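You operate a simulated robot arm through the tools that you are given. There is no shell and no other tool. Be economical: measure what you need, move in short steps, check, and stop when the job is done.

The job below is to be done with a simulated two-armed robot. You get a single attempt, and the scene is never put back.

JOB
Pour descaler into the water tank and run it through into the blue mug.
Fine: 80 to 120 ml, so the tank stands half-way from its 400 to its 600 line; hold the bottle on the board to screw its red cap tight; one 150 ml run, then off. Set down upright: descaler bottle.

Only the result counts: the job must be done as asked and must still hold three seconds after the hand-in. Knocking over, shifting, dropping, spilling or breaking anything else fails it. A push-on lid holds only when it is set on centred and level and pressed home; a screw cap is set on level and turned clockwise until tight.

ROBOT AND FRAMES
Two 7-joint arms with two-finger parallel grippers on one trunk, on a base that drives. Base frame: it is fixed to the floor where the robot stands at the start and does not move with it; the origin is under the middle of the robot, x ahead of it, y to its left, z up; the surface under the hand at the start is at about z = 0.93. Readings come in m, rad, newtons and seconds.
The left shoulder is at the start at [0.07, 0.163, 1.295], the right one opposite. With the tool pointing down near the work surface each hand reaches from about 0.38 to 0.88 m from the robot's upright axis, wherever it stands, measured 20 degrees to its own side. Places, roughly: blue mug (12x9x9 cm) [0.7, -0.1, 1]; neck of the descaler bottle [0.5, -0.2, 1.1]; top of the bamboo board [0.5, -0.2, 0.9]. Payload 3.43 kg a hand.
The TCP of each hand is the grasp point between the finger pads, 0.034 m short of the fingertips. In the tool frame z runs along the fingers and y along their closing line. Largest opening 0.128 m; finger width 0.024, thickness 0.012; the body of the gripper, 0.048 by 0.13 m, starts 0.096 m behind the TCP.
Orientation is that of the tool frame in the base frame, as [roll, pitch, yaw] about the fixed x, y, z axes, in that order (R = Rz(yaw) Ry(pitch) Rx(roll)). With the fingers straight down and closing along the base's y, the tool's x points along the base's -x, its y along +y and its z along -z.

CONTROLS
- The arms move only by the tool move_arm. It takes "left_commands", "right_commands" or both (then of equal length, played together; a hand with none holds still); each is a list of rows, each a list of 7 numbers: the shift along the tool's x, y, z in units of 30 mm (1.0 is 30 mm), then the turn, a rotation vector about the tool's x, y, z in units of 8 degrees (1.0 is 8 degrees), then the opening, from 0 (shut) to 1 (fully open). In form: [[x, y, z, rx, ry, rz, gripper], ...]. A call has 1 to 8 rows; each row shifts and turns the commanded pose from where the row before left it, along the tool's axes as they then stand. A call with a number of a shift or a turn outside -1 to 1 is refused whole. Each row takes 0.2 s and may step no farther than 0.05 m and 0.15 rad from the row before; otherwise, or with a gripper value out of range, the whole call is refused. Where a pose cannot be reached the arm comes as near as it can. A force on the tool above 90 N (or 10 N above the force at the start of the call, whichever is more), or a blocked arm, ends the call early, and 0.2 s more pass. The fingers move at their own pace (about 0.153 m/s each) and stop on an object; they squeeze with about 23 N. The grip force told is the motor's: it shows also when the fingers shut on nothing. Time passes only in rows, and 0.2 s behind the last, so rows that do not move let the fingers close. It gives the time, the measured TCP pose, the force on the tool (base axes), the opening and the grip force at its end, in the units of the frame above (readings bear some noise), with the torque about the TCP (base axes, N m) and any sound that the robot's microphone picked up.
- Cameras (640 x 400 px; columns grow to the right, rows downward): "scene" is now at [0.1339, -0.0111, 1.5156]; the picture's right is [-0.11, -0.99, 0.00], its down [-0.63, 0.07, -0.77] and it looks along [0.77, -0.09, -0.63] (base axes); focal length 249 px, centre (320, 200). "left" rides on the left gripper at [0.076, 0.011, -0.16] in its tool frame; the picture's right is [-0.15, 0.99, 0.00], its down [-0.88, -0.13, -0.46] and it looks along [-0.45, -0.07, 0.89] (tool axes); focal length 234 px, centre (320, 200). "right" rides on the right gripper at [0.076, -0.011, -0.16] in its tool frame; the picture's right is [0.15, 0.99, 0.00], its down [-0.88, 0.13, -0.46] and it looks along [-0.45, 0.07, 0.89] (tool axes); focal length 234 px, centre (320, 200). There is no depth. A picture from a camera that has moved, and an enlarged one, comes with that camera's place and axes in the base frame and with its lens.
- capture(camera): a new picture of that camera. It takes no simulated time.
- slide_trunk(by): slides the trunk up (or, below 0, down) by that many m; the arms and the scene camera ride with it, the base frame stays. It gives what a move gives, with no picture.
- roll_base(legs): drives the robot by 1 to 6 legs, each [ahead, left, turn to the left] in m, m and rad, along the robot's own axes; the way and the turn of a leg run together, so that a leg with both is an arc; at most 1.5 m and 3.142 rad a leg. The arms and the cameras ride along, it lands a little off, and it stops where it bumps. It gives what a move gives.
- head_to(pan, tilt): turns the head with the scene camera to pan (to the left, within 1.501 rad either way) and tilt (down, from -0.506 to 1.204), counted from straight ahead of the robot. It gives what a move gives.
- enlarge(camera, box): a new picture of the part [left, top, right, bottom] of that camera's present view, enlarged. It takes no simulated time.
- close_job(): hands the job in; it is judged then, once.

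Go step by step. Nothing tells you exact positions but the pictures and the camera data: compare them with the known pose of the tool, close in by small moves and look again before you grip or let go. The budget is 120 turns and 88 pictures, counting those below and the enlarged ones. Unless the task says otherwise, let go and move clear before handing in.

The tools are called after ">>>" as a command line: name --argument value ..., lists and objects as JSON in quotes. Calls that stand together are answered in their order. move_arm: Moves the arms, as the interface text tells. Its arguments: {"type":"object","properties":{"left_commands":{"type":"array"},"right_commands":{"type":"array"}},"required":[]} The other tools are called the same way: slide_trunk (by) slides the trunk up or down; roll_base (legs) drives the base; head_to (pan, tilt) turns the head that bears the scene camera; capture (camera) takes a picture; enlarge (camera, box) takes an enlarged picture of a part of a camera's view; close_job () hands the job in.

At the start:

```text
clock: 0.0
left_eef_pos: [0.5497, 0.1331, 1.3156]
left_ee_rot: [-3.141, 0.0, 3.141]
left_wrist_force: [-0.5, 0.6, 0.1]
left_ft_torque: [-0.01, 0.01, 0.02]
left_width: 0.128
left_grasp_force: 0.2
right_eef_pos: [0.4398, -0.2805, 1.3472]
right_ee_rot: [3.14, 0.0, 3.141]
right_wrist_force: [0.1, -0.6, -0.4]
right_ft_torque: [-0.01, -0.03, -0.02]
right_width: 0.1279
right_grasp_force: 0.0
trunk travel left (down, up): [-0.775, 0.165]
robot x, y, heading: [0.0006, 0.0014, -0.008]
head pan, tilt: [-0.115, 0.684]
```

scene: 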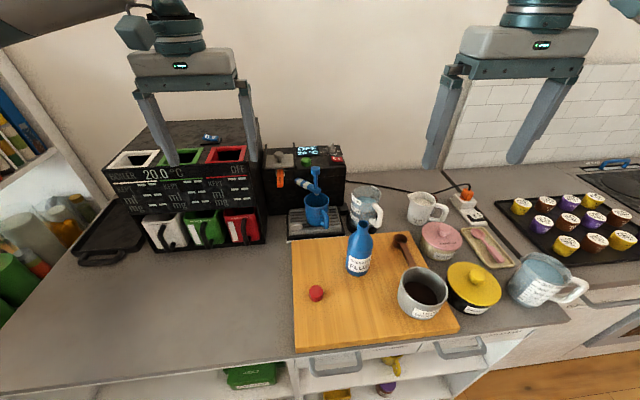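
right: 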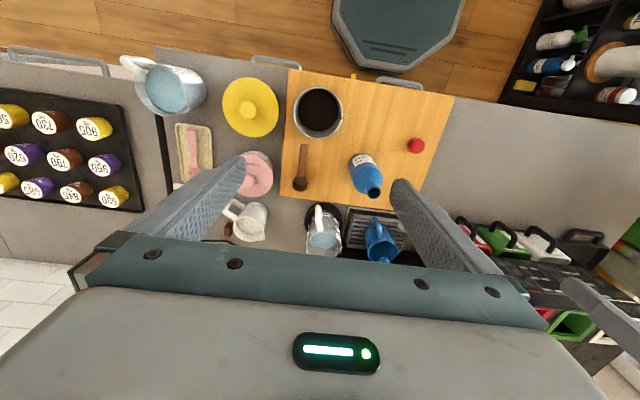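
left: 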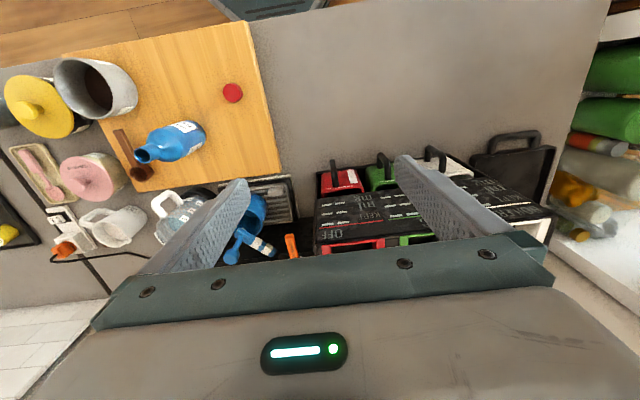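

I see the blue descaler bottle and a red cap on the bamboo board, the coffee machine with the blue mug under its spout, and a jug that may be the water tank. I'll look closer first.

>>> enlarge --camera "scene" --box '[250, 130, 400, 250]'

>>> enlarge --camera "scene" --box '[290, 200, 450, 320]'

>>> enlarge --camera "right" --box '[270, 120, 450, 280]'

```text
3.33 times, centred on (325, 190) of scene
camera zoom: at [0.1339, -0.0111, 1.5156], right [-0.11, -0.99, 0.0], down [-0.63, 0.07, -0.77], along [0.77, -0.09, -0.63], focal length 831 px, centre (303, 233)
```

zoom: 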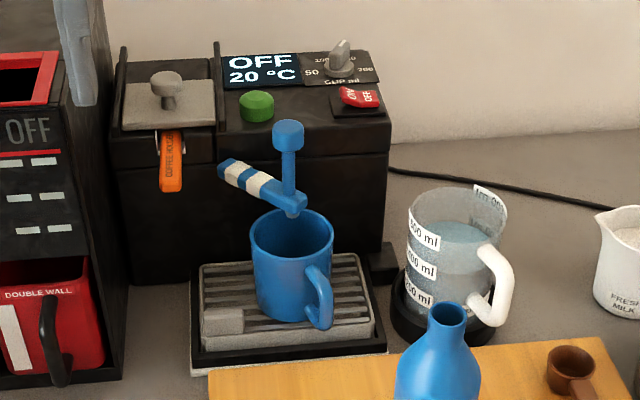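

```text
3.33 times, centred on (370, 260) of scene
camera zoom: at [0.1339, -0.0111, 1.5156], right [-0.11, -0.99, 0.0], down [-0.63, 0.07, -0.77], along [0.77, -0.09, -0.63], focal length 831 px, centre (153, 0)
```

zoom: 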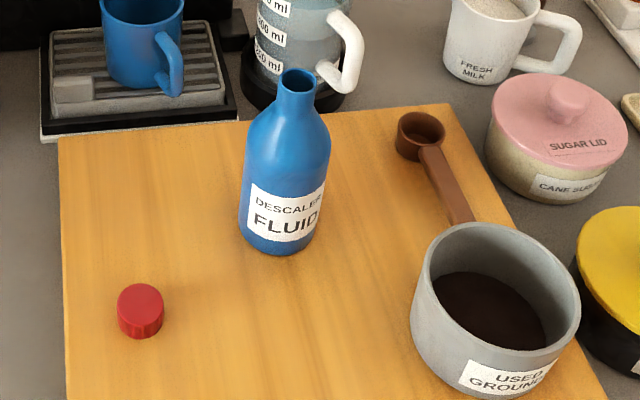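

```text
2.50 times, centred on (360, 200) of right
camera zoom: at [0.3638, -0.2905, 1.5061], right [-0.15, 0.99, 0.0], down [0.88, 0.13, 0.46], along [0.45, 0.07, -0.89], focal length 585 px, centre (220, 200)
```

zoom: 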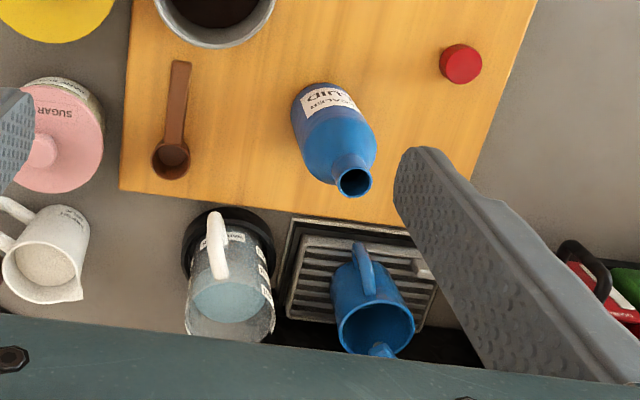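

Bottle is at roughly (0.535,-0.16), cap at (0.46,-0.04), and the marked jug beside the machine at about (0.71,-0.22) looks like the tank. I'll zoom tighter on the tank and the machine panel.

>>> enlarge --camera "scene" --box '[335, 175, 399, 235]'

>>> enlarge --camera "scene" --box '[295, 135, 355, 172]'

>>> enlarge --camera "scene" --box '[270, 160, 350, 240]'

```text
6.67 times, centred on (367, 205) of scene
camera zoom: at [0.1339, -0.0111, 1.5156], right [-0.11, -0.99, 0.0], down [-0.63, 0.07, -0.77], along [0.77, -0.09, -0.63], focal length 1661 px, centre (7, 167)
```

zoom: 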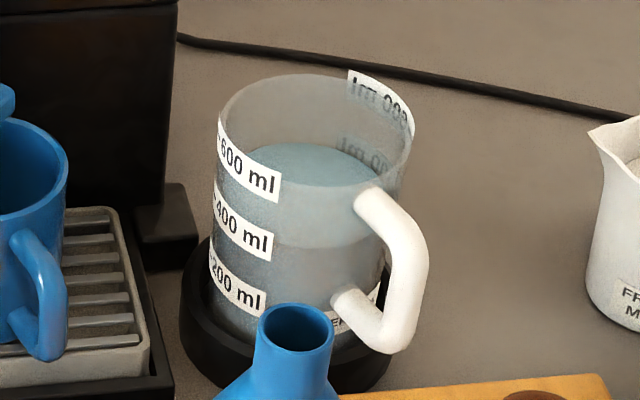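

```text
10.67 times, centred on (325, 154) of scene
camera zoom: at [0.1339, -0.0111, 1.5156], right [-0.11, -0.99, 0.0], down [-0.63, 0.07, -0.77], along [0.77, -0.09, -0.63], focal length 2658 px, centre (267, 696)
```

zoom: 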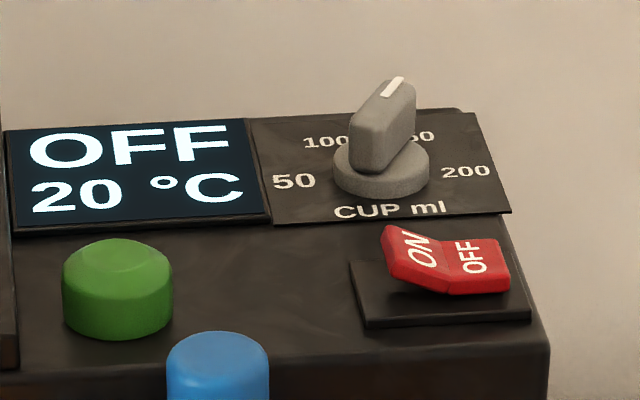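

```text
5.00 times, centred on (310, 200) of scene
camera zoom: at [0.1339, -0.0111, 1.5156], right [-0.11, -0.99, 0.0], down [-0.63, 0.07, -0.77], along [0.77, -0.09, -0.63], focal length 1246 px, centre (370, 200)
```

zoom: 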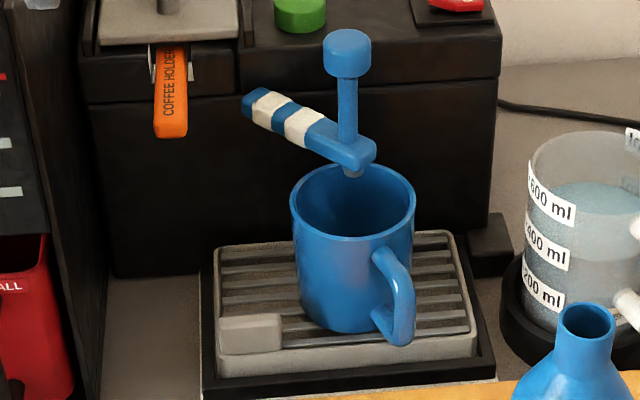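

Tank level sits at the 400 line, the rocker is OFF, and the knob's setting still needs checking. I'll tilt the right hand forward-down over the front of the board to prepare a grasp of the bottle body from the front.

>>> move_arm --right_commands '[[0, 0.8, 0, 0, -1, 0, 1], [0, 0.8, 0, 0, -1, 0, 1], [0, 0.8, 0, 0, -1, 0, 1], [0, 0.8, 0, 0, -1, 0, 1], [0, 0.8, 0, 0, -1, 0, 1], [0, 0, 0, 0, -1, 0, 1], [0, 0, 0, 0, -1, 0, 1], [0, 0, 0, 0, 0, 0, 1]]'

```text
clock: 1.8
left_eef_pos: [0.5486, 0.1354, 1.3151]
left_ee_rot: [-3.141, 0.0, -3.141]
left_wrist_force: [0.7, -0.3, -0.1]
left_ft_torque: [0.03, 0.01, -0.02]
left_width: 0.128
left_grasp_force: 0.0
right_eef_pos: [0.471, -0.1449, 1.3769]
right_ee_rot: [3.141, 0.976, 3.139]
right_wrist_force: [-0.2, 0.6, -0.3]
right_ft_torque: [0.0, -0.01, 0.01]
right_width: 0.128
right_grasp_force: 0.1
right hand out of reach, approached as far as the arm can: row 6, 7
trunk travel left (down, up): [-0.775, 0.165]
robot x, y, heading: [-0.0036, 0.0002, 0.006]
head pan, tilt: [-0.115, 0.684]
```

The hand runs out of room this close to the shoulder, so I'll back the base by 0.15 m.

>>> roll_base --legs '[[-0.15, 0, 0]]'

>>> capture --camera "scene"

>>> capture --camera "right"

```text
clock: 3.2
left_eef_pos: [0.4009, 0.1346, 1.3133]
left_ee_rot: [-3.141, -0.003, -3.138]
left_wrist_force: [0.7, 0.3, 0.1]
left_ft_torque: [-0.02, 0.03, 0.0]
left_width: 0.1279
left_grasp_force: 0.1
right_eef_pos: [0.322, -0.1455, 1.3762]
right_ee_rot: [3.14, 0.973, -3.138]
right_wrist_force: [0.3, -0.5, -0.2]
right_ft_torque: [0.02, 0.01, 0.01]
right_width: 0.1278
right_grasp_force: 0.1
trunk travel left (down, up): [-0.775, 0.165]
robot x, y, heading: [-0.1489, -0.0, 0.01]
head pan, tilt: [-0.115, 0.684]
```

```text
78 pictures are left
camera scene: at [-0.0144, -0.0108, 1.5152], right [-0.11, -0.99, 0.0], down [-0.63, 0.07, -0.77], along [0.77, -0.09, -0.63], focal length 249 px, centre (320, 200)
```

scene: 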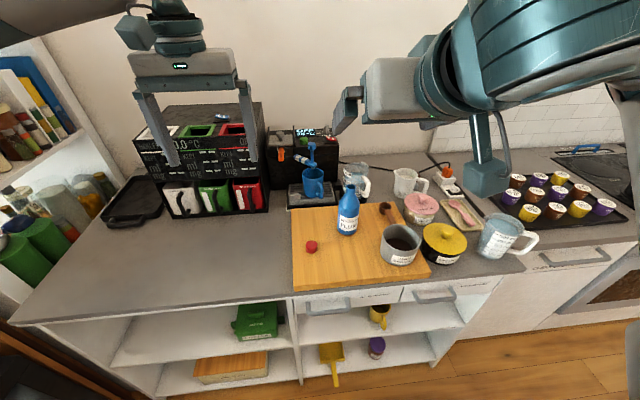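

```text
77 pictures are left
camera right: at [0.1475, -0.1557, 1.4041], right [-0.09, 0.99, -0.12], down [0.12, 0.13, 0.98], along [0.99, 0.07, -0.13], focal length 234 px, centre (320, 200)
```

right: 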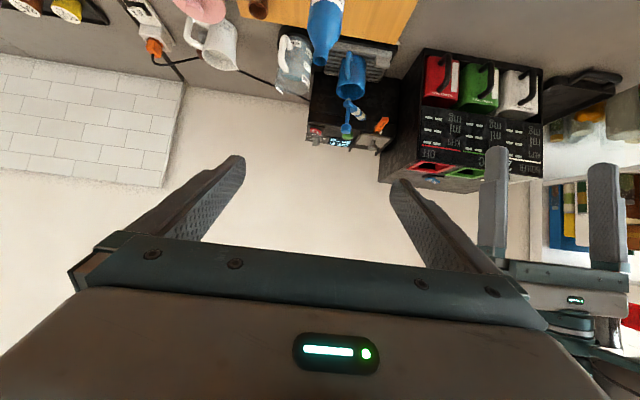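

Triangulating from the two views puts the bottle at about (0.547,-0.163), its mouth near z 1.09, the cap at (0.459,-0.040) and the board top near z 0.948. I'll lower the right hand to a pre-grasp point in front of the bottle.

>>> move_arm --right_commands '[[0.7, -0.08, 1, 0, 0, 0, 0.75], [0.7, -0.08, 1, 0, 0, 0, 0.75], [0.7, -0.08, 1, 0, 0, 0, 0.75], [0.7, -0.08, 1, 0, 0, 0, 0.75], [0.7, -0.08, 1, 0, 0, 0, 0.75], [0.7, -0.08, 1, 0, 0, 0, 0.75], [0.7, -0.08, 1, 0, 0, 0, 0.75], [0.7, 0, 1, 0, 0, 0, 0.75]]'

>>> capture --camera "right"

>>> capture --camera "scene"

```text
clock: 5.0
left_eef_pos: [0.3978, 0.1331, 1.3145]
left_ee_rot: [3.14, -0.002, -3.137]
left_wrist_force: [-0.3, -0.3, -0.8]
left_ft_torque: [0.0, 0.06, 0.02]
left_width: 0.1282
left_grasp_force: 0.1
right_eef_pos: [0.4466, -0.1519, 1.1206]
right_ee_rot: [-3.141, 0.973, -3.14]
right_wrist_force: [0.1, -0.9, -0.3]
right_ft_torque: [0.02, -0.03, -0.02]
right_width: 0.0957
right_grasp_force: 0.0
right hand out of reach, approached as far as the arm can: row 1, 2, 3
trunk travel left (down, up): [-0.775, 0.165]
robot x, y, heading: [-0.1492, 0.0004, 0.005]
head pan, tilt: [-0.115, 0.684]
```

```text
76 pictures are left
camera right: at [0.2713, -0.163, 1.1472], right [-0.08, 0.99, -0.12], down [0.12, 0.13, 0.98], along [0.99, 0.07, -0.13], focal length 234 px, centre (320, 200)
```

right: 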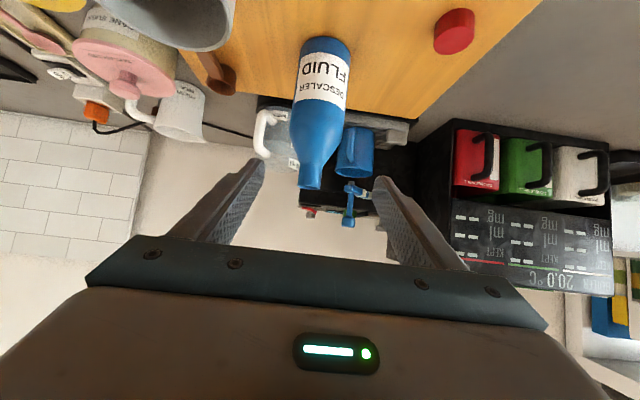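

```text
75 pictures are left
camera scene: at [-0.0165, -0.0112, 1.5156], right [-0.11, -0.99, 0.0], down [-0.63, 0.07, -0.77], along [0.77, -0.09, -0.63], focal length 249 px, centre (320, 200)
```

scene: 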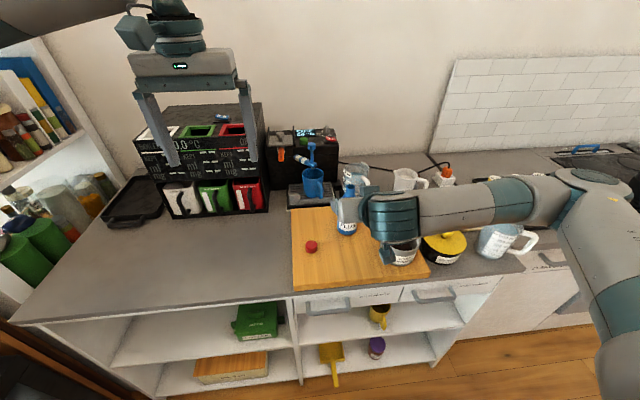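

The bottle sits nearly centred between the fingers, about 7 mm to the right at y≈-0.159. I'll drop in and slide forward around the body, leaving the gripper open.

>>> move_arm --right_commands '[[0.68, -0.12, 0, 0, 0, 0, 0.75], [0.68, -0.12, 0, 0, 0, 0, 0.75], [0, 0, 1, 0, 0, 0, 0.75], [0, 0, 1, 0, 0, 0, 0.75], [0, 0, 1, 0, 0, 0, 0.75], [0, 0, 1, 0, 0, 0, 0.75], [0, 0, 0, 0, 0, 0, 0.75]]'

>>> capture --camera "right"

>>> capture --camera "scene"

```text
clock: 6.6
left_eef_pos: [0.3986, 0.1335, 1.3147]
left_ee_rot: [-3.141, 0.0, -3.139]
left_wrist_force: [0.6, 0.0, 0.0]
left_ft_torque: [0.01, -0.07, -0.01]
left_width: 0.1283
left_grasp_force: 0.0
right_eef_pos: [0.5228, -0.161, 1.021]
right_ee_rot: [3.139, 0.974, 3.14]
right_wrist_force: [0.5, 0.6, 0.3]
right_ft_torque: [-0.01, 0.0, -0.02]
right_width: 0.0961
right_grasp_force: 0.1
trunk travel left (down, up): [-0.775, 0.165]
robot x, y, heading: [-0.1525, -0.0021, 0.003]
head pan, tilt: [-0.115, 0.684]
```

```text
74 pictures are left
camera right: at [0.3476, -0.1718, 1.0485], right [-0.08, 0.99, -0.12], down [0.12, 0.13, 0.98], along [0.99, 0.07, -0.13], focal length 234 px, centre (320, 200)
```

right: 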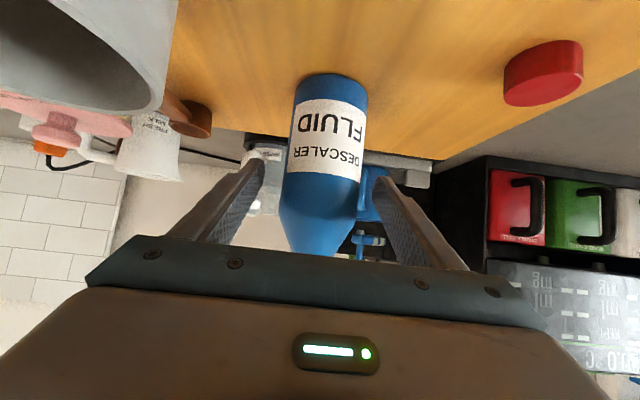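

```text
73 pictures are left
camera scene: at [-0.0177, -0.0111, 1.5156], right [-0.11, -0.99, 0.0], down [-0.63, 0.07, -0.77], along [0.77, -0.09, -0.63], focal length 249 px, centre (320, 200)
```

scene: 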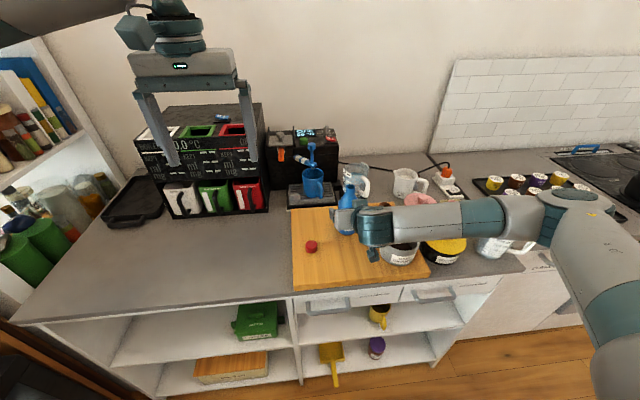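

The bottle is well centred between the pads. I'll slide 18 mm further along the approach and close the gripper on it.

>>> move_arm --right_commands '[[0, 0, 0.6, 0, 0, 0, 0.75], [0, 0, 0, 0, 0, 0, 0.6], [0, 0, 0, 0, 0, 0, 0.4], [0, 0, 0, 0, 0, 0, 0.0], [0, 0, 0, 0, 0, 0, 0.0]]'

>>> capture --camera "right"

```text
clock: 7.8
left_eef_pos: [0.3978, 0.1341, 1.3146]
left_ee_rot: [3.14, 0.001, -3.138]
left_wrist_force: [0.2, 0.2, -0.7]
left_ft_torque: [-0.01, 0.01, 0.0]
left_width: 0.1279
left_grasp_force: 0.1
right_eef_pos: [0.5384, -0.1604, 1.0108]
right_ee_rot: [3.141, 0.973, -3.141]
right_wrist_force: [-0.3, -0.8, 0.3]
right_ft_torque: [0.0, 0.01, 0.01]
right_width: 0.0633
right_grasp_force: 22.9
trunk travel left (down, up): [-0.775, 0.165]
robot x, y, heading: [-0.149, -0.0023, 0.004]
head pan, tilt: [-0.115, 0.684]
```

```text
72 pictures are left
camera right: at [0.3629, -0.1713, 1.0376], right [-0.08, 0.99, -0.12], down [0.12, 0.13, 0.98], along [0.99, 0.07, -0.13], focal length 234 px, centre (320, 200)
```

right: 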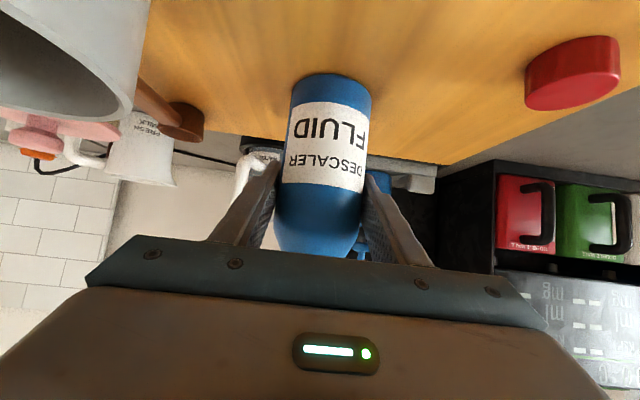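

The bottle is gripped (63 mm wide, full grip force). I'll lift it straight up and re-triangulate the tank.

>>> move_arm --right_commands '[[-0.5, 0, -0.34, 0, 0, 0, 0], [-1, 0, -0.68, 0, 0, 0, 0], [-1, 0, -0.68, 0, 0, 0, 0], [-1, 0, -0.68, 0, 0, 0, 0], [-1, 0, -0.68, 0, 0, 0, 0], [-1, 0, -0.68, 0, 0, 0, 0], [0, 0, 0, 0, 0, 0, 0]]'

>>> enlarge --camera "scene" --box '[320, 120, 440, 220]'

>>> capture --camera "right"

```text
clock: 9.4
left_eef_pos: [0.3989, 0.1345, 1.3156]
left_ee_rot: [-3.141, -0.002, -3.139]
left_wrist_force: [-0.6, 0.2, 0.3]
left_ft_torque: [0.01, -0.03, 0.02]
left_width: 0.1279
left_grasp_force: 0.1
right_eef_pos: [0.541, -0.1605, 1.2082]
right_ee_rot: [3.139, 0.973, -3.14]
right_wrist_force: [-0.3, -0.5, -2.7]
right_ft_torque: [0.01, 0.02, 0.01]
right_width: 0.0634
right_grasp_force: 22.9
trunk travel left (down, up): [-0.775, 0.165]
robot x, y, heading: [-0.1503, 0.0021, 0.004]
head pan, tilt: [-0.115, 0.684]
```

```text
4.00 times, centred on (380, 170) of scene
camera zoom: at [-0.0165, -0.0112, 1.5155], right [-0.11, -0.99, 0.0], down [-0.63, 0.07, -0.77], along [0.77, -0.09, -0.63], focal length 997 px, centre (80, 320)
```

zoom: 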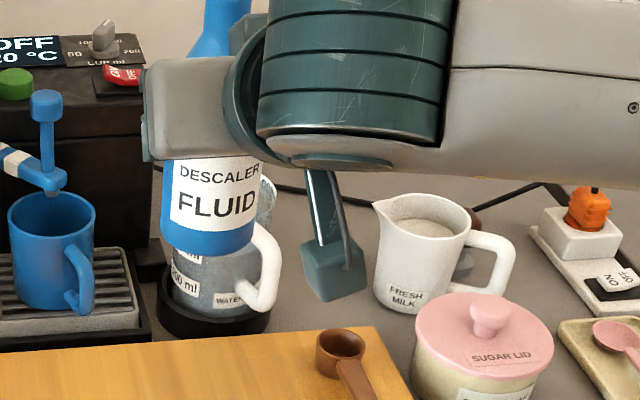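

```text
70 pictures are left
camera right: at [0.3648, -0.1711, 1.2343], right [-0.08, 0.99, -0.12], down [0.12, 0.13, 0.98], along [0.99, 0.07, -0.13], focal length 234 px, centre (320, 200)
```

right: 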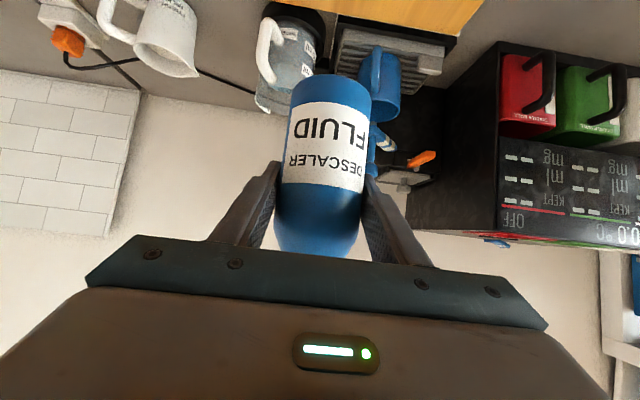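

Bottle lifts cleanly; I place the tank centre at about (0.716,-0.226) with its rim near z 1.05, and the milk jug at (0.715,-0.415). I'll carry the bottle upright into the gap to the right of the tank, to tilt it left over the rim.

>>> move_arm --right_commands '[[-0.08, -0.65, 0.79, 0, 0, 0, 0], [-0.08, -0.65, 0.79, 0, 0, 0, 0], [-0.08, -0.65, 0.79, 0, 0, 0, 0], [-0.08, -0.65, 0.79, 0, 0, 0, 0], [-0.08, -0.65, 0.79, 0, 0, 0, 0], [-0.08, -0.65, 0.79, 0, 0, 0, 0], [-0.08, -0.65, 0.79, 0, 0, 0, 0], [-0.08, -0.65, 0.79, 0, 0, 0, 0]]'

>>> capture --camera "scene"

>>> capture --camera "right"

```text
clock: 11.2
left_eef_pos: [0.3997, 0.1343, 1.3143]
left_ee_rot: [-3.141, -0.002, -3.137]
left_wrist_force: [-0.4, 0.0, -0.1]
left_ft_torque: [0.03, 0.06, 0.02]
left_width: 0.1281
left_grasp_force: 0.1
right_eef_pos: [0.708, -0.3164, 1.1162]
right_ee_rot: [3.141, 0.973, -3.14]
right_wrist_force: [0.1, -0.4, -2.4]
right_ft_torque: [-0.02, 0.02, 0.01]
right_width: 0.0633
right_grasp_force: 22.9
trunk travel left (down, up): [-0.775, 0.165]
robot x, y, heading: [-0.1515, 0.0019, 0.005]
head pan, tilt: [-0.115, 0.684]
```

```text
69 pictures are left
camera scene: at [-0.0157, -0.0116, 1.5154], right [-0.11, -0.99, 0.0], down [-0.63, 0.07, -0.77], along [0.77, -0.09, -0.63], focal length 249 px, centre (320, 200)
```

scene: 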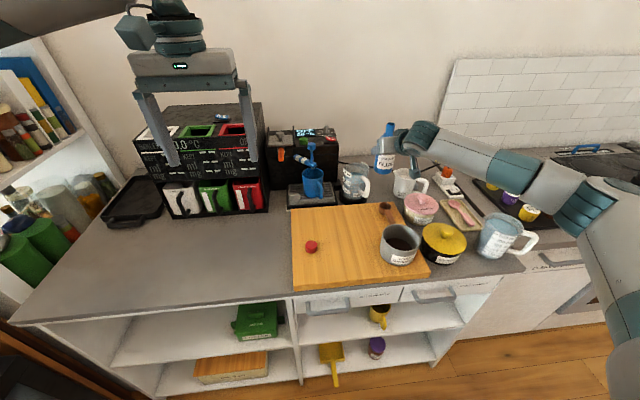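

```text
68 pictures are left
camera right: at [0.5329, -0.3265, 1.1432], right [-0.08, 0.99, -0.12], down [0.12, 0.13, 0.98], along [0.99, 0.07, -0.13], focal length 234 px, centre (320, 200)
```

right: 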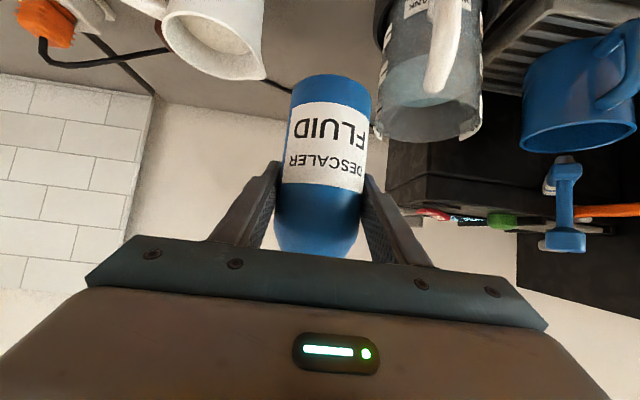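

The bottle stands beside the tank with clearance all round. I'll tilt it 40° to the left about the base x axis and check mouth alignment.

>>> move_arm --right_commands '[[0, 0, 0, 0.563, 0, -0.826, 0], [0, 0, 0, 0.563, 0, -0.826, 0], [0, 0, 0, 0.563, 0, -0.826, 0], [0, 0, 0, 0.563, 0, -0.826, 0], [0, 0, 0, 0.563, 0, -0.826, 0]]'

>>> enlarge --camera "scene" --box '[320, 120, 440, 220]'

>>> capture --camera "right"

```text
clock: 12.4
left_eef_pos: [0.3993, 0.1355, 1.3147]
left_ee_rot: [-3.14, -0.002, -3.139]
left_wrist_force: [-0.8, 0.0, 0.9]
left_ft_torque: [0.01, 0.0, 0.0]
left_width: 0.128
left_grasp_force: 0.1
right_eef_pos: [0.708, -0.3147, 1.1169]
right_ee_rot: [-2.159, 0.685, -2.382]
right_wrist_force: [-0.2, 0.1, -3.9]
right_ft_torque: [0.01, -0.05, -0.03]
right_width: 0.0633
right_grasp_force: 22.8
trunk travel left (down, up): [-0.775, 0.165]
robot x, y, heading: [-0.1467, -0.0003, 0.006]
head pan, tilt: [-0.115, 0.684]
```

```text
4.00 times, centred on (380, 170) of scene
camera zoom: at [-0.0162, -0.0104, 1.5155], right [-0.11, -0.99, 0.0], down [-0.63, 0.07, -0.77], along [0.77, -0.09, -0.63], focal length 997 px, centre (80, 320)
```

zoom: 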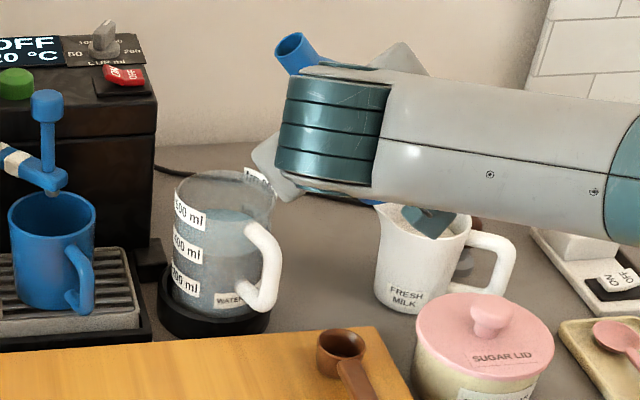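

```text
66 pictures are left
camera right: at [0.5329, -0.3053, 1.1451], right [-0.08, 0.68, -0.73], down [0.12, 0.73, 0.67], along [0.99, -0.03, -0.14], focal length 234 px, centre (320, 200)
```

right: 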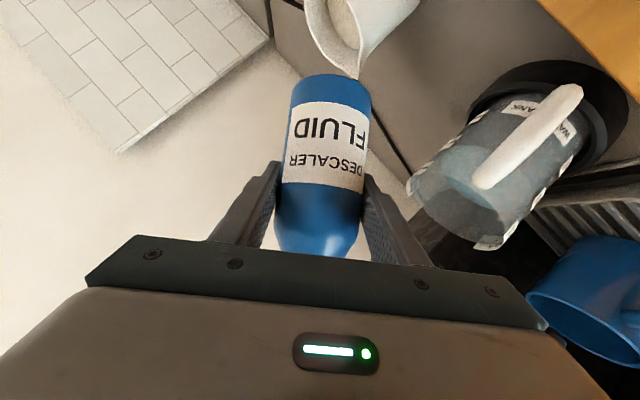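

Mouth projects to about (0.716,-0.262,1.18), which is heading over the tank as planned. I'll tilt another 16° and look for flow.

>>> move_arm --right_commands '[[0, 0, 0, 0.563, 0, -0.826, 0], [0, 0, 0, 0.563, 0, -0.826, 0]]'

>>> enlarge --camera "scene" --box '[350, 120, 420, 205]'

```text
clock: 13.0
left_eef_pos: [0.3995, 0.1354, 1.3147]
left_ee_rot: [3.141, -0.004, -3.138]
left_wrist_force: [0.6, -0.3, -0.8]
left_ft_torque: [0.0, -0.03, 0.0]
left_width: 0.1281
left_grasp_force: 0.1
right_eef_pos: [0.7081, -0.3125, 1.1183]
right_ee_rot: [-1.932, 0.48, -2.256]
right_wrist_force: [0.4, 0.3, -2.8]
right_ft_torque: [0.0, -0.02, -0.06]
right_width: 0.0631
right_grasp_force: 23.0
trunk travel left (down, up): [-0.775, 0.165]
robot x, y, heading: [-0.1504, 0.0022, -0.0]
head pan, tilt: [-0.115, 0.684]
```

```text
4.71 times, centred on (385, 162) of scene
camera zoom: at [-0.0163, -0.0097, 1.5155], right [-0.11, -0.99, 0.0], down [-0.63, 0.07, -0.77], along [0.77, -0.09, -0.63], focal length 1173 px, centre (14, 376)
```

zoom: 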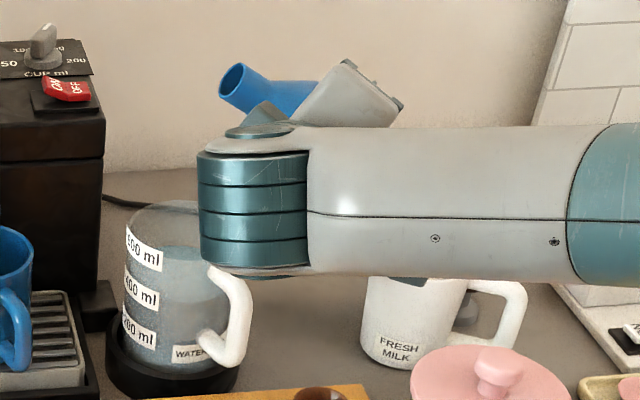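

No flow yet at 56°. I'll tilt another 16° and look again, with the left hand's camera as a second view.

>>> move_arm --right_commands '[[0, 0, 0, 0.563, 0, -0.826, 0], [0, 0, 0, 0.563, 0, -0.826, 0]]'

>>> enlarge --camera "scene" --box '[350, 120, 420, 205]'

>>> capture --camera "left"

```text
clock: 13.6
left_eef_pos: [0.398, 0.1361, 1.3153]
left_ee_rot: [-3.14, -0.001, -3.138]
left_wrist_force: [0.1, 0.8, -0.2]
left_ft_torque: [0.0, 0.02, -0.02]
left_width: 0.1277
left_grasp_force: 0.0
right_eef_pos: [0.707, -0.314, 1.1174]
right_ee_rot: [-1.75, 0.258, -2.19]
right_wrist_force: [-1.4, -3.3, -3.2]
right_ft_torque: [0.22, -0.18, -0.23]
right_width: 0.0809
right_grasp_force: 0.8
trunk travel left (down, up): [-0.775, 0.165]
robot x, y, heading: [-0.1521, 0.0027, 0.004]
head pan, tilt: [-0.115, 0.684]
```

```text
4.71 times, centred on (385, 162) of scene
camera zoom: at [-0.0163, -0.0093, 1.5155], right [-0.11, -0.99, 0.0], down [-0.63, 0.07, -0.77], along [0.77, -0.09, -0.63], focal length 1173 px, centre (14, 376)
```

zoom: 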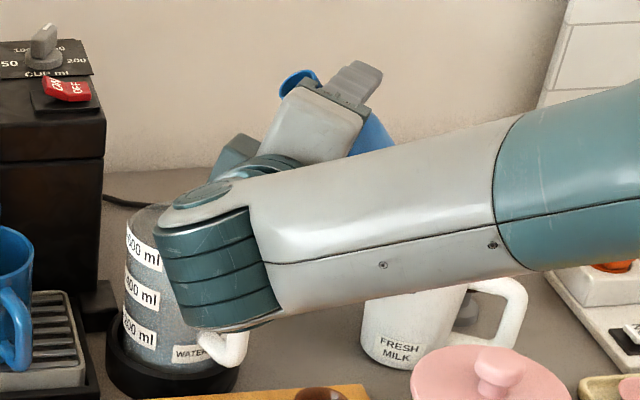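

```text
63 pictures are left
camera left: at [0.3234, 0.1472, 1.4747], right [0.14, 0.99, 0.0], down [0.88, -0.13, 0.45], along [0.45, -0.07, -0.89], focal length 234 px, centre (320, 200)
```

left: 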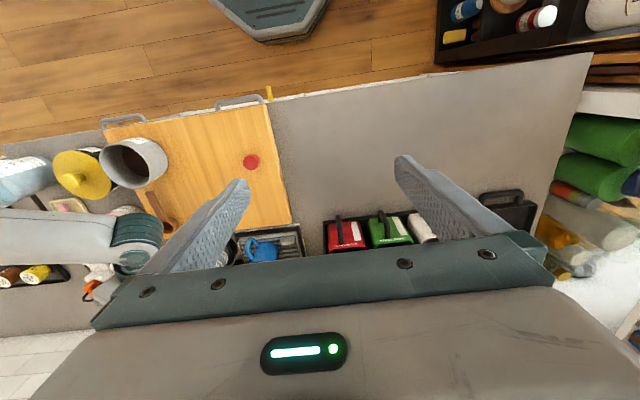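

The gripper reads 81 mm wide with almost no force, which is wrong. I'll look at it right away before moving anything.

>>> capture --camera "right"

>>> enlarge --camera "scene" --box '[375, 120, 435, 165]'

```text
62 pictures are left
camera right: at [0.5326, -0.2907, 1.136], right [-0.08, 0.19, -0.98], down [0.12, 0.98, 0.18], along [0.99, -0.1, -0.1], focal length 234 px, centre (320, 200)
```

right: 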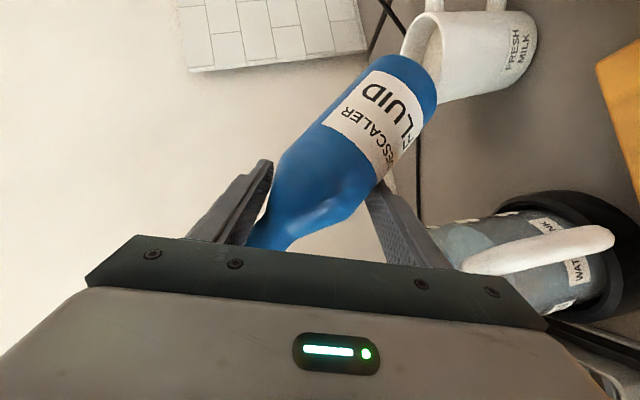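

```text
8.89 times, centred on (405, 142) of scene
camera zoom: at [-0.0163, -0.0093, 1.5155], right [-0.11, -0.99, 0.0], down [-0.63, 0.07, -0.77], along [0.77, -0.09, -0.63], focal length 2215 px, centre (-436, 711)
```

zoom: 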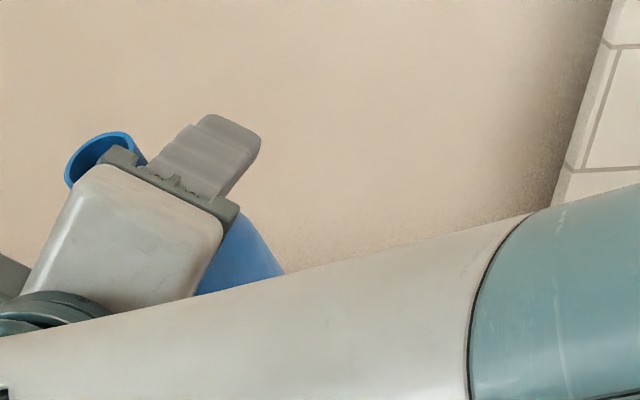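

The bottle lagged in the grip: it's still tilted about 40° while the hand is at 72°, probably because its base met the milk jug. I'll turn the hand back to match the bottle so the pads seat flush again.

>>> move_arm --right_commands '[[0, 0, 0, -0.563, 0, 0.826, 0], [0, 0, 0, -0.563, 0, 0.826, 0]]'

>>> capture --camera "right"

```text
clock: 14.2
left_eef_pos: [0.3977, 0.1347, 1.3151]
left_ee_rot: [-3.141, 0.001, -3.138]
left_wrist_force: [0.2, -0.4, 0.3]
left_ft_torque: [0.0, -0.03, 0.0]
left_width: 0.1279
left_grasp_force: 0.0
right_eef_pos: [0.7077, -0.3153, 1.1191]
right_ee_rot: [-1.934, 0.484, -2.257]
right_wrist_force: [-0.4, 0.2, -0.2]
right_ft_torque: [0.06, -0.05, -0.02]
right_width: 0.0619
right_grasp_force: 23.8
trunk travel left (down, up): [-0.775, 0.165]
robot x, y, heading: [-0.1544, 0.003, 0.002]
head pan, tilt: [-0.115, 0.684]
```

```text
60 pictures are left
camera right: at [0.532, -0.2979, 1.1418], right [-0.08, 0.46, -0.89], down [0.12, 0.89, 0.45], along [0.99, -0.07, -0.13], focal length 234 px, centre (320, 200)
```

right: 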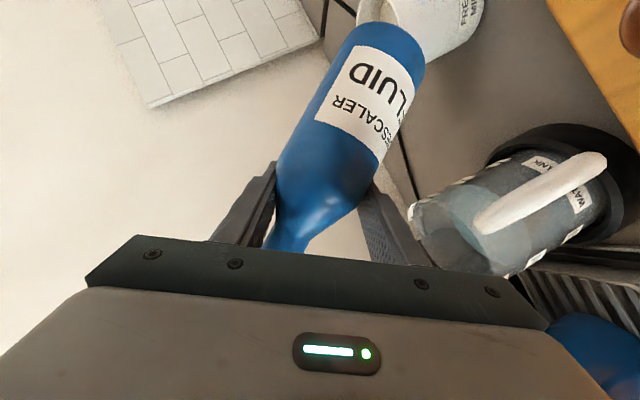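

The bottle has slid down a bit and sits at ~34° in the world, partly resting on the jug rim, but it is gripped again. I'll turn the hand back the rest of the way to align with it.

>>> move_arm --right_commands '[[0, 0, 0, -0.507, 0, 0.743, 0], [0, 0, 0, -0.507, 0, 0.743, 0], [0, 0, 0, -0.507, 0, 0.743, 0], [0, 0, 0, 0, 0, 0, 0]]'

>>> capture --camera "right"

>>> enlarge --camera "scene" --box '[340, 120, 440, 205]'

```text
clock: 15.2
left_eef_pos: [0.3985, 0.1354, 1.3157]
left_ee_rot: [-3.141, -0.001, -3.139]
left_wrist_force: [0.2, -0.3, 0.3]
left_ft_torque: [-0.02, -0.02, 0.0]
left_width: 0.1278
left_grasp_force: 0.0
right_eef_pos: [0.7077, -0.3141, 1.1178]
right_ee_rot: [-2.26, 0.753, -2.446]
right_wrist_force: [-0.2, 0.4, 0.6]
right_ft_torque: [0.05, -0.06, 0.0]
right_width: 0.0611
right_grasp_force: 23.2
trunk travel left (down, up): [-0.775, 0.165]
robot x, y, heading: [-0.1528, -0.0008, 0.006]
head pan, tilt: [-0.115, 0.684]
```

```text
59 pictures are left
camera right: at [0.5318, -0.3079, 1.1459], right [-0.08, 0.75, -0.66], down [0.12, 0.66, 0.74], along [0.99, -0.01, -0.14], focal length 234 px, centre (320, 200)
```

right: 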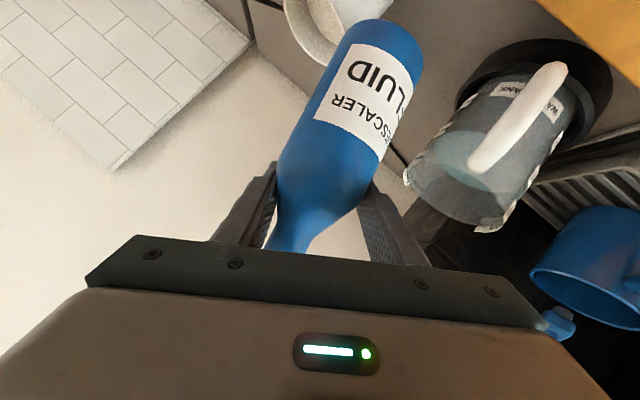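

```text
4.71 times, centred on (390, 162) of scene
camera zoom: at [-0.0167, -0.0106, 1.5155], right [-0.11, -0.99, 0.0], down [-0.63, 0.07, -0.77], along [0.77, -0.09, -0.63], focal length 1173 px, centre (-9, 376)
```

zoom: 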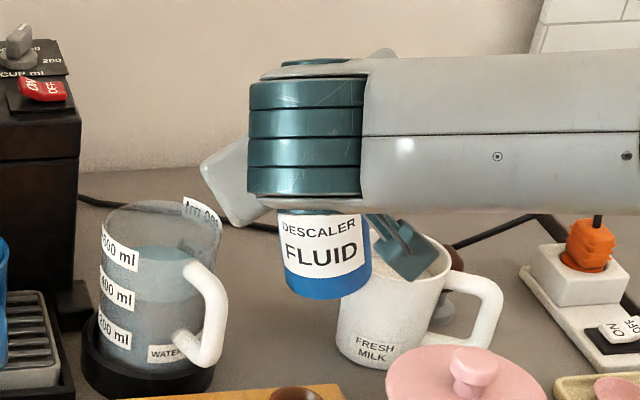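

Bottle now moves rigidly with the hand, gripped just below its shoulder about 26° askew, standing almost upright with its base touching the jug's side. I'll lift gently 2 cm with a touch of left and check the weight is carried.

>>> move_arm --right_commands '[[-0.2, -0.05, -0.14, 0, 0, 0, 0], [-0.2, -0.05, -0.14, 0, 0, 0, 0], [-0.2, -0.08, -0.14, 0, 0, 0, 0], [0, 0, 0, 0, 0, 0, 0]]'

>>> capture --camera "right"

```text
clock: 16.2
left_eef_pos: [0.3981, 0.1346, 1.3158]
left_ee_rot: [3.141, -0.001, -3.138]
left_wrist_force: [0.4, 0.0, -0.6]
left_ft_torque: [-0.02, 0.0, -0.02]
left_width: 0.128
left_grasp_force: 0.1
right_eef_pos: [0.707, -0.306, 1.1392]
right_ee_rot: [-2.258, 0.752, -2.447]
right_wrist_force: [0.1, -0.3, -2.3]
right_ft_torque: [0.03, -0.05, 0.01]
right_width: 0.0612
right_grasp_force: 22.6
trunk travel left (down, up): [-0.775, 0.165]
robot x, y, heading: [-0.1461, 0.0011, 0.009]
head pan, tilt: [-0.115, 0.684]
```

```text
57 pictures are left
camera right: at [0.5315, -0.3001, 1.1675], right [-0.08, 0.75, -0.66], down [0.12, 0.66, 0.74], along [0.99, -0.01, -0.14], focal length 234 px, centre (320, 200)
```

right: 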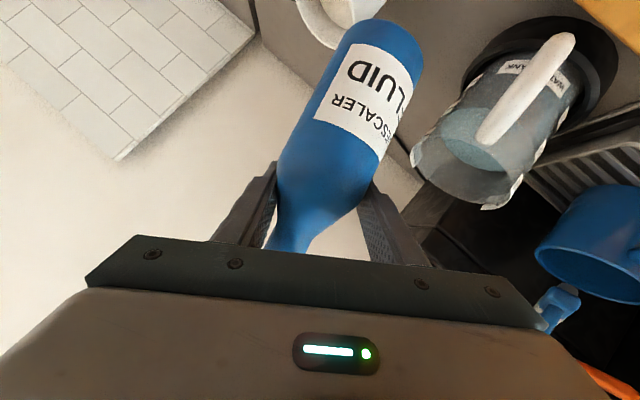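

The weight (2.3 N) is now carried and the grip holds. I'll lift, level the bottle, and bring it back over the board to set it down and regrasp it properly, then pour from the front-right where there is room.

>>> move_arm --right_commands '[[-0.57, -0.466, -0.39, -0.493, 0, 0.723, 0], [-0.57, -0.466, -0.39, -0.493, 0, 0.723, 0], [0.203, 0.887, -0.87, 0, 0, 0, 0], [0.203, 0.887, -0.87, 0, 0, 0, 0], [0.203, 0.887, -0.87, 0, 0, 0, 0], [0.203, 0.887, -0.87, 0, 0, 0, 0], [0.203, 0.887, -0.87, 0, 0, 0, 0], [0.203, 0.887, -0.87, 0, 0, 0, 0]]'

>>> capture --camera "scene"

>>> capture --camera "right"

>>> capture --camera "left"

```text
clock: 18.0
left_eef_pos: [0.3983, 0.136, 1.3151]
left_ee_rot: [-3.141, -0.002, -3.139]
left_wrist_force: [1.0, 0.6, -0.3]
left_ft_torque: [0.0, -0.02, 0.0]
left_width: 0.1278
left_grasp_force: 0.1
right_eef_pos: [0.5564, -0.1378, 1.1889]
right_ee_rot: [-2.556, 0.886, -2.665]
right_wrist_force: [-0.9, -0.1, -3.4]
right_ft_torque: [0.04, -0.06, -0.01]
right_width: 0.0603
right_grasp_force: 23.2
trunk travel left (down, up): [-0.775, 0.165]
robot x, y, heading: [-0.1529, -0.0009, 0.002]
head pan, tilt: [-0.115, 0.684]
```

```text
56 pictures are left
camera scene: at [-0.0172, -0.0092, 1.5156], right [-0.11, -0.99, 0.0], down [-0.63, 0.07, -0.77], along [0.77, -0.09, -0.63], focal length 249 px, centre (320, 200)
```

scene: 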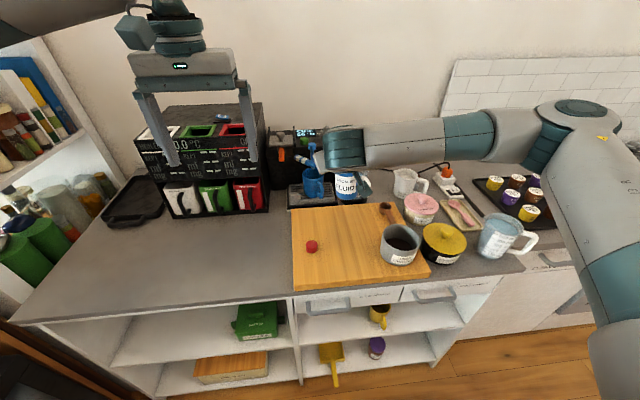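

```text
55 pictures are left
camera right: at [0.3809, -0.139, 1.2175], right [-0.08, 0.88, -0.46], down [0.12, 0.47, 0.88], along [0.99, 0.02, -0.14], focal length 234 px, centre (320, 200)
```

right: 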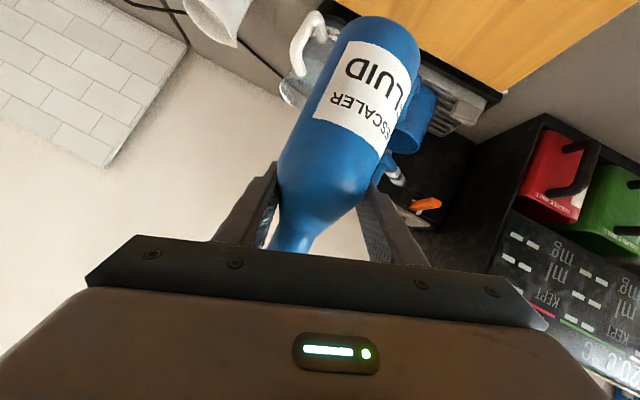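

```text
54 pictures are left
camera left: at [0.3225, 0.1471, 1.475], right [0.14, 0.99, 0.0], down [0.88, -0.13, 0.46], along [0.45, -0.07, -0.89], focal length 234 px, centre (320, 200)
```

left: 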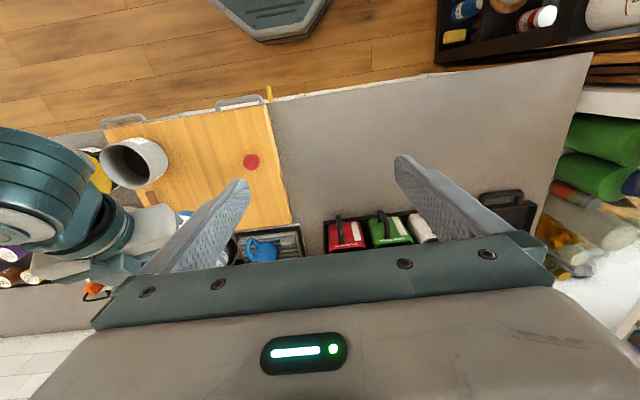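

Weight is carried (about 2.9 N) and the bottle is nearly upright above the board; revised geometry suggests the board top is nearer z 0.93. I'll straighten the last 4° and lower most of the way.

>>> move_arm --right_commands '[[0, 0, 0, -0.28, 0, 0.41, 0], [0.794, 0.276, 0.541, 0, 0, 0, 0], [0.794, 0.276, 0.541, 0, 0, 0, 0], [0.794, 0.276, 0.541, 0, 0, 0, 0], [0.2, 0.07, 0.135, 0, 0, 0, 0], [0, 0, 0, 0, 0, 0, 0]]'

>>> enlarge --camera "scene" --box '[290, 160, 410, 260]'

>>> capture --camera "right"

```text
clock: 19.4
left_eef_pos: [0.3972, 0.1343, 1.3153]
left_ee_rot: [3.14, -0.002, -3.137]
left_wrist_force: [-0.1, 0.6, -0.1]
left_ft_torque: [-0.02, -0.02, 0.01]
left_width: 0.1281
left_grasp_force: 0.1
right_eef_pos: [0.5568, -0.1436, 1.0911]
right_ee_rot: [-2.66, 0.916, -2.747]
right_wrist_force: [0.9, -0.2, -2.8]
right_ft_torque: [0.0, -0.05, -0.02]
right_width: 0.06
right_grasp_force: 23.1
trunk travel left (down, up): [-0.775, 0.165]
robot x, y, heading: [-0.1535, 0.001, 0.004]
head pan, tilt: [-0.115, 0.684]
```

```text
4.00 times, centred on (350, 210) of scene
camera zoom: at [-0.0169, -0.011, 1.5155], right [-0.11, -0.99, 0.0], down [-0.63, 0.07, -0.77], along [0.77, -0.09, -0.63], focal length 997 px, centre (200, 160)
```

zoom: 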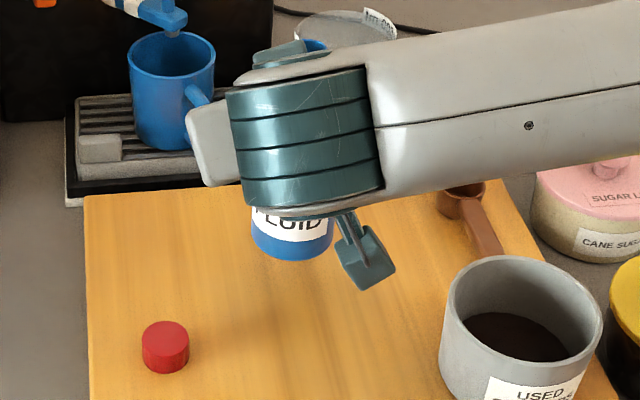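

```text
52 pictures are left
camera right: at [0.381, -0.1442, 1.1196], right [-0.09, 0.91, -0.4], down [0.12, 0.4, 0.91], along [0.99, 0.03, -0.14], focal length 234 px, centre (320, 200)
```

right: 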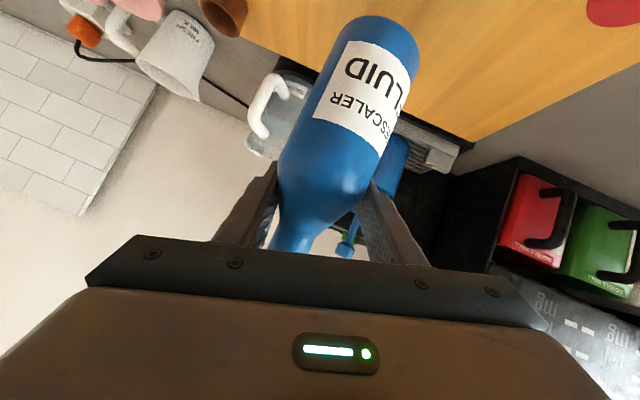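

The base looks about 3–5 cm above the board. I'll lower slowly in 8 mm rows and watch the force.

>>> move_arm --right_commands '[[0.212, 0.074, 0.144, 0, 0, 0, 0], [0.212, 0.074, 0.144, 0, 0, 0, 0], [0.212, 0.074, 0.144, 0, 0, 0, 0], [0.106, 0.037, 0.072, 0, 0, 0, 0]]'

```text
clock: 20.4
left_eef_pos: [0.3984, 0.1344, 1.3143]
left_ee_rot: [3.14, -0.002, -3.137]
left_wrist_force: [0.1, -0.5, 0.9]
left_ft_torque: [-0.02, -0.01, -0.02]
left_width: 0.1277
left_grasp_force: 0.1
right_eef_pos: [0.5566, -0.1421, 1.0613]
right_ee_rot: [-2.659, 0.919, -2.747]
right_wrist_force: [0.5, -0.6, -2.2]
right_ft_torque: [0.03, 0.0, -0.04]
right_width: 0.0601
right_grasp_force: 23.0
trunk travel left (down, up): [-0.775, 0.165]
robot x, y, heading: [-0.1488, -0.0019, -0.0]
head pan, tilt: [-0.115, 0.684]
```

No contact yet; a little lower.

>>> move_arm --right_commands '[[0.132, 0.046, 0.09, 0, 0, 0, 0], [0.132, 0.046, 0.09, 0, 0, 0, 0]]'

>>> enlarge --camera "scene" --box '[290, 160, 410, 260]'

```text
clock: 21.0
left_eef_pos: [0.3978, 0.1349, 1.3142]
left_ee_rot: [-3.141, 0.0, -3.137]
left_wrist_force: [0.7, 0.4, -0.2]
left_ft_torque: [0.01, -0.03, -0.01]
left_width: 0.1282
left_grasp_force: 0.2
right_eef_pos: [0.5573, -0.1418, 1.0527]
right_ee_rot: [-2.658, 0.916, -2.743]
right_wrist_force: [0.1, 0.3, -2.7]
right_ft_torque: [-0.02, -0.06, 0.01]
right_width: 0.0601
right_grasp_force: 22.7
trunk travel left (down, up): [-0.775, 0.165]
robot x, y, heading: [-0.1481, -0.0002, -0.006]
head pan, tilt: [-0.115, 0.684]
```

```text
4.00 times, centred on (350, 210) of scene
camera zoom: at [-0.0167, -0.0109, 1.5155], right [-0.11, -0.99, 0.0], down [-0.63, 0.07, -0.77], along [0.77, -0.09, -0.63], focal length 997 px, centre (200, 160)
```

zoom: 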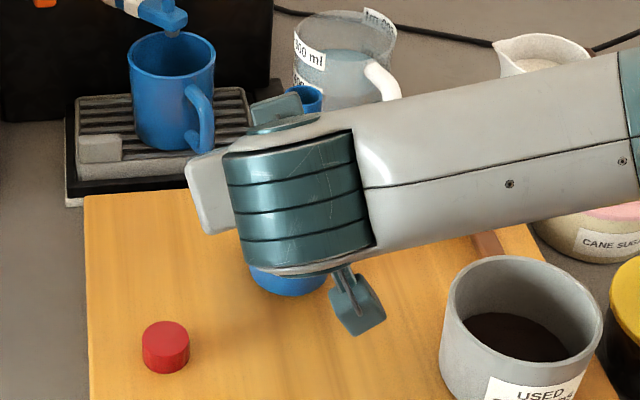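

Still hanging, with the base about 1 cm above the board. Lower more in 4 mm rows.

>>> move_arm --right_commands '[[0.106, 0.037, 0.072, 0, 0, 0, 0], [0.106, 0.037, 0.072, 0, 0, 0, 0]]'

```text
clock: 21.6
left_eef_pos: [0.3978, 0.134, 1.3149]
left_ee_rot: [-3.14, 0.001, -3.136]
left_wrist_force: [0.2, 0.3, -0.2]
left_ft_torque: [0.02, -0.01, 0.0]
left_width: 0.128
left_grasp_force: 0.1
right_eef_pos: [0.557, -0.1415, 1.0447]
right_ee_rot: [-2.66, 0.915, -2.746]
right_wrist_force: [0.9, -0.6, -0.6]
right_ft_torque: [-0.02, -0.15, 0.01]
right_width: 0.0602
right_grasp_force: 23.1
trunk travel left (down, up): [-0.775, 0.165]
robot x, y, heading: [-0.1511, -0.0012, 0.001]
head pan, tilt: [-0.115, 0.684]
```

First contact: the tool force fell to 0.6 N. One more 4 mm to load the base, then I'll look before opening.

>>> move_arm --right_commands '[[0.053, 0.018, 0.036, 0, 0, 0, 0], [0.053, 0.018, 0.036, 0, 0, 0, 0]]'

>>> capture --camera "right"

```text
clock: 22.2
left_eef_pos: [0.3962, 0.1347, 1.3168]
left_ee_rot: [3.14, 0.002, -3.137]
left_wrist_force: [0.1, 0.3, -0.6]
left_ft_torque: [-0.02, 0.01, -0.04]
left_width: 0.1279
left_grasp_force: 0.1
right_eef_pos: [0.5563, -0.1424, 1.0452]
right_ee_rot: [-2.658, 0.923, -2.742]
right_wrist_force: [-0.4, -0.1, 16.1]
right_ft_torque: [-0.37, -0.28, -0.01]
right_width: 0.0601
right_grasp_force: 22.9
trunk travel left (down, up): [-0.775, 0.165]
robot x, y, heading: [-0.1511, -0.0039, 0.003]
head pan, tilt: [-0.115, 0.684]
```

```text
50 pictures are left
camera right: at [0.3801, -0.1439, 1.0721], right [-0.08, 0.91, -0.4], down [0.11, 0.4, 0.91], along [0.99, 0.03, -0.13], focal length 234 px, centre (320, 200)
```

right: 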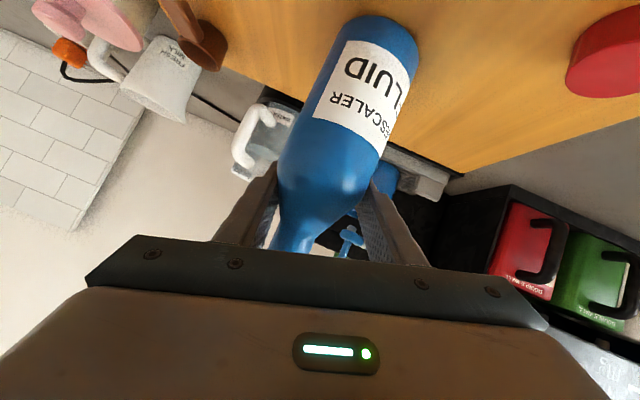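

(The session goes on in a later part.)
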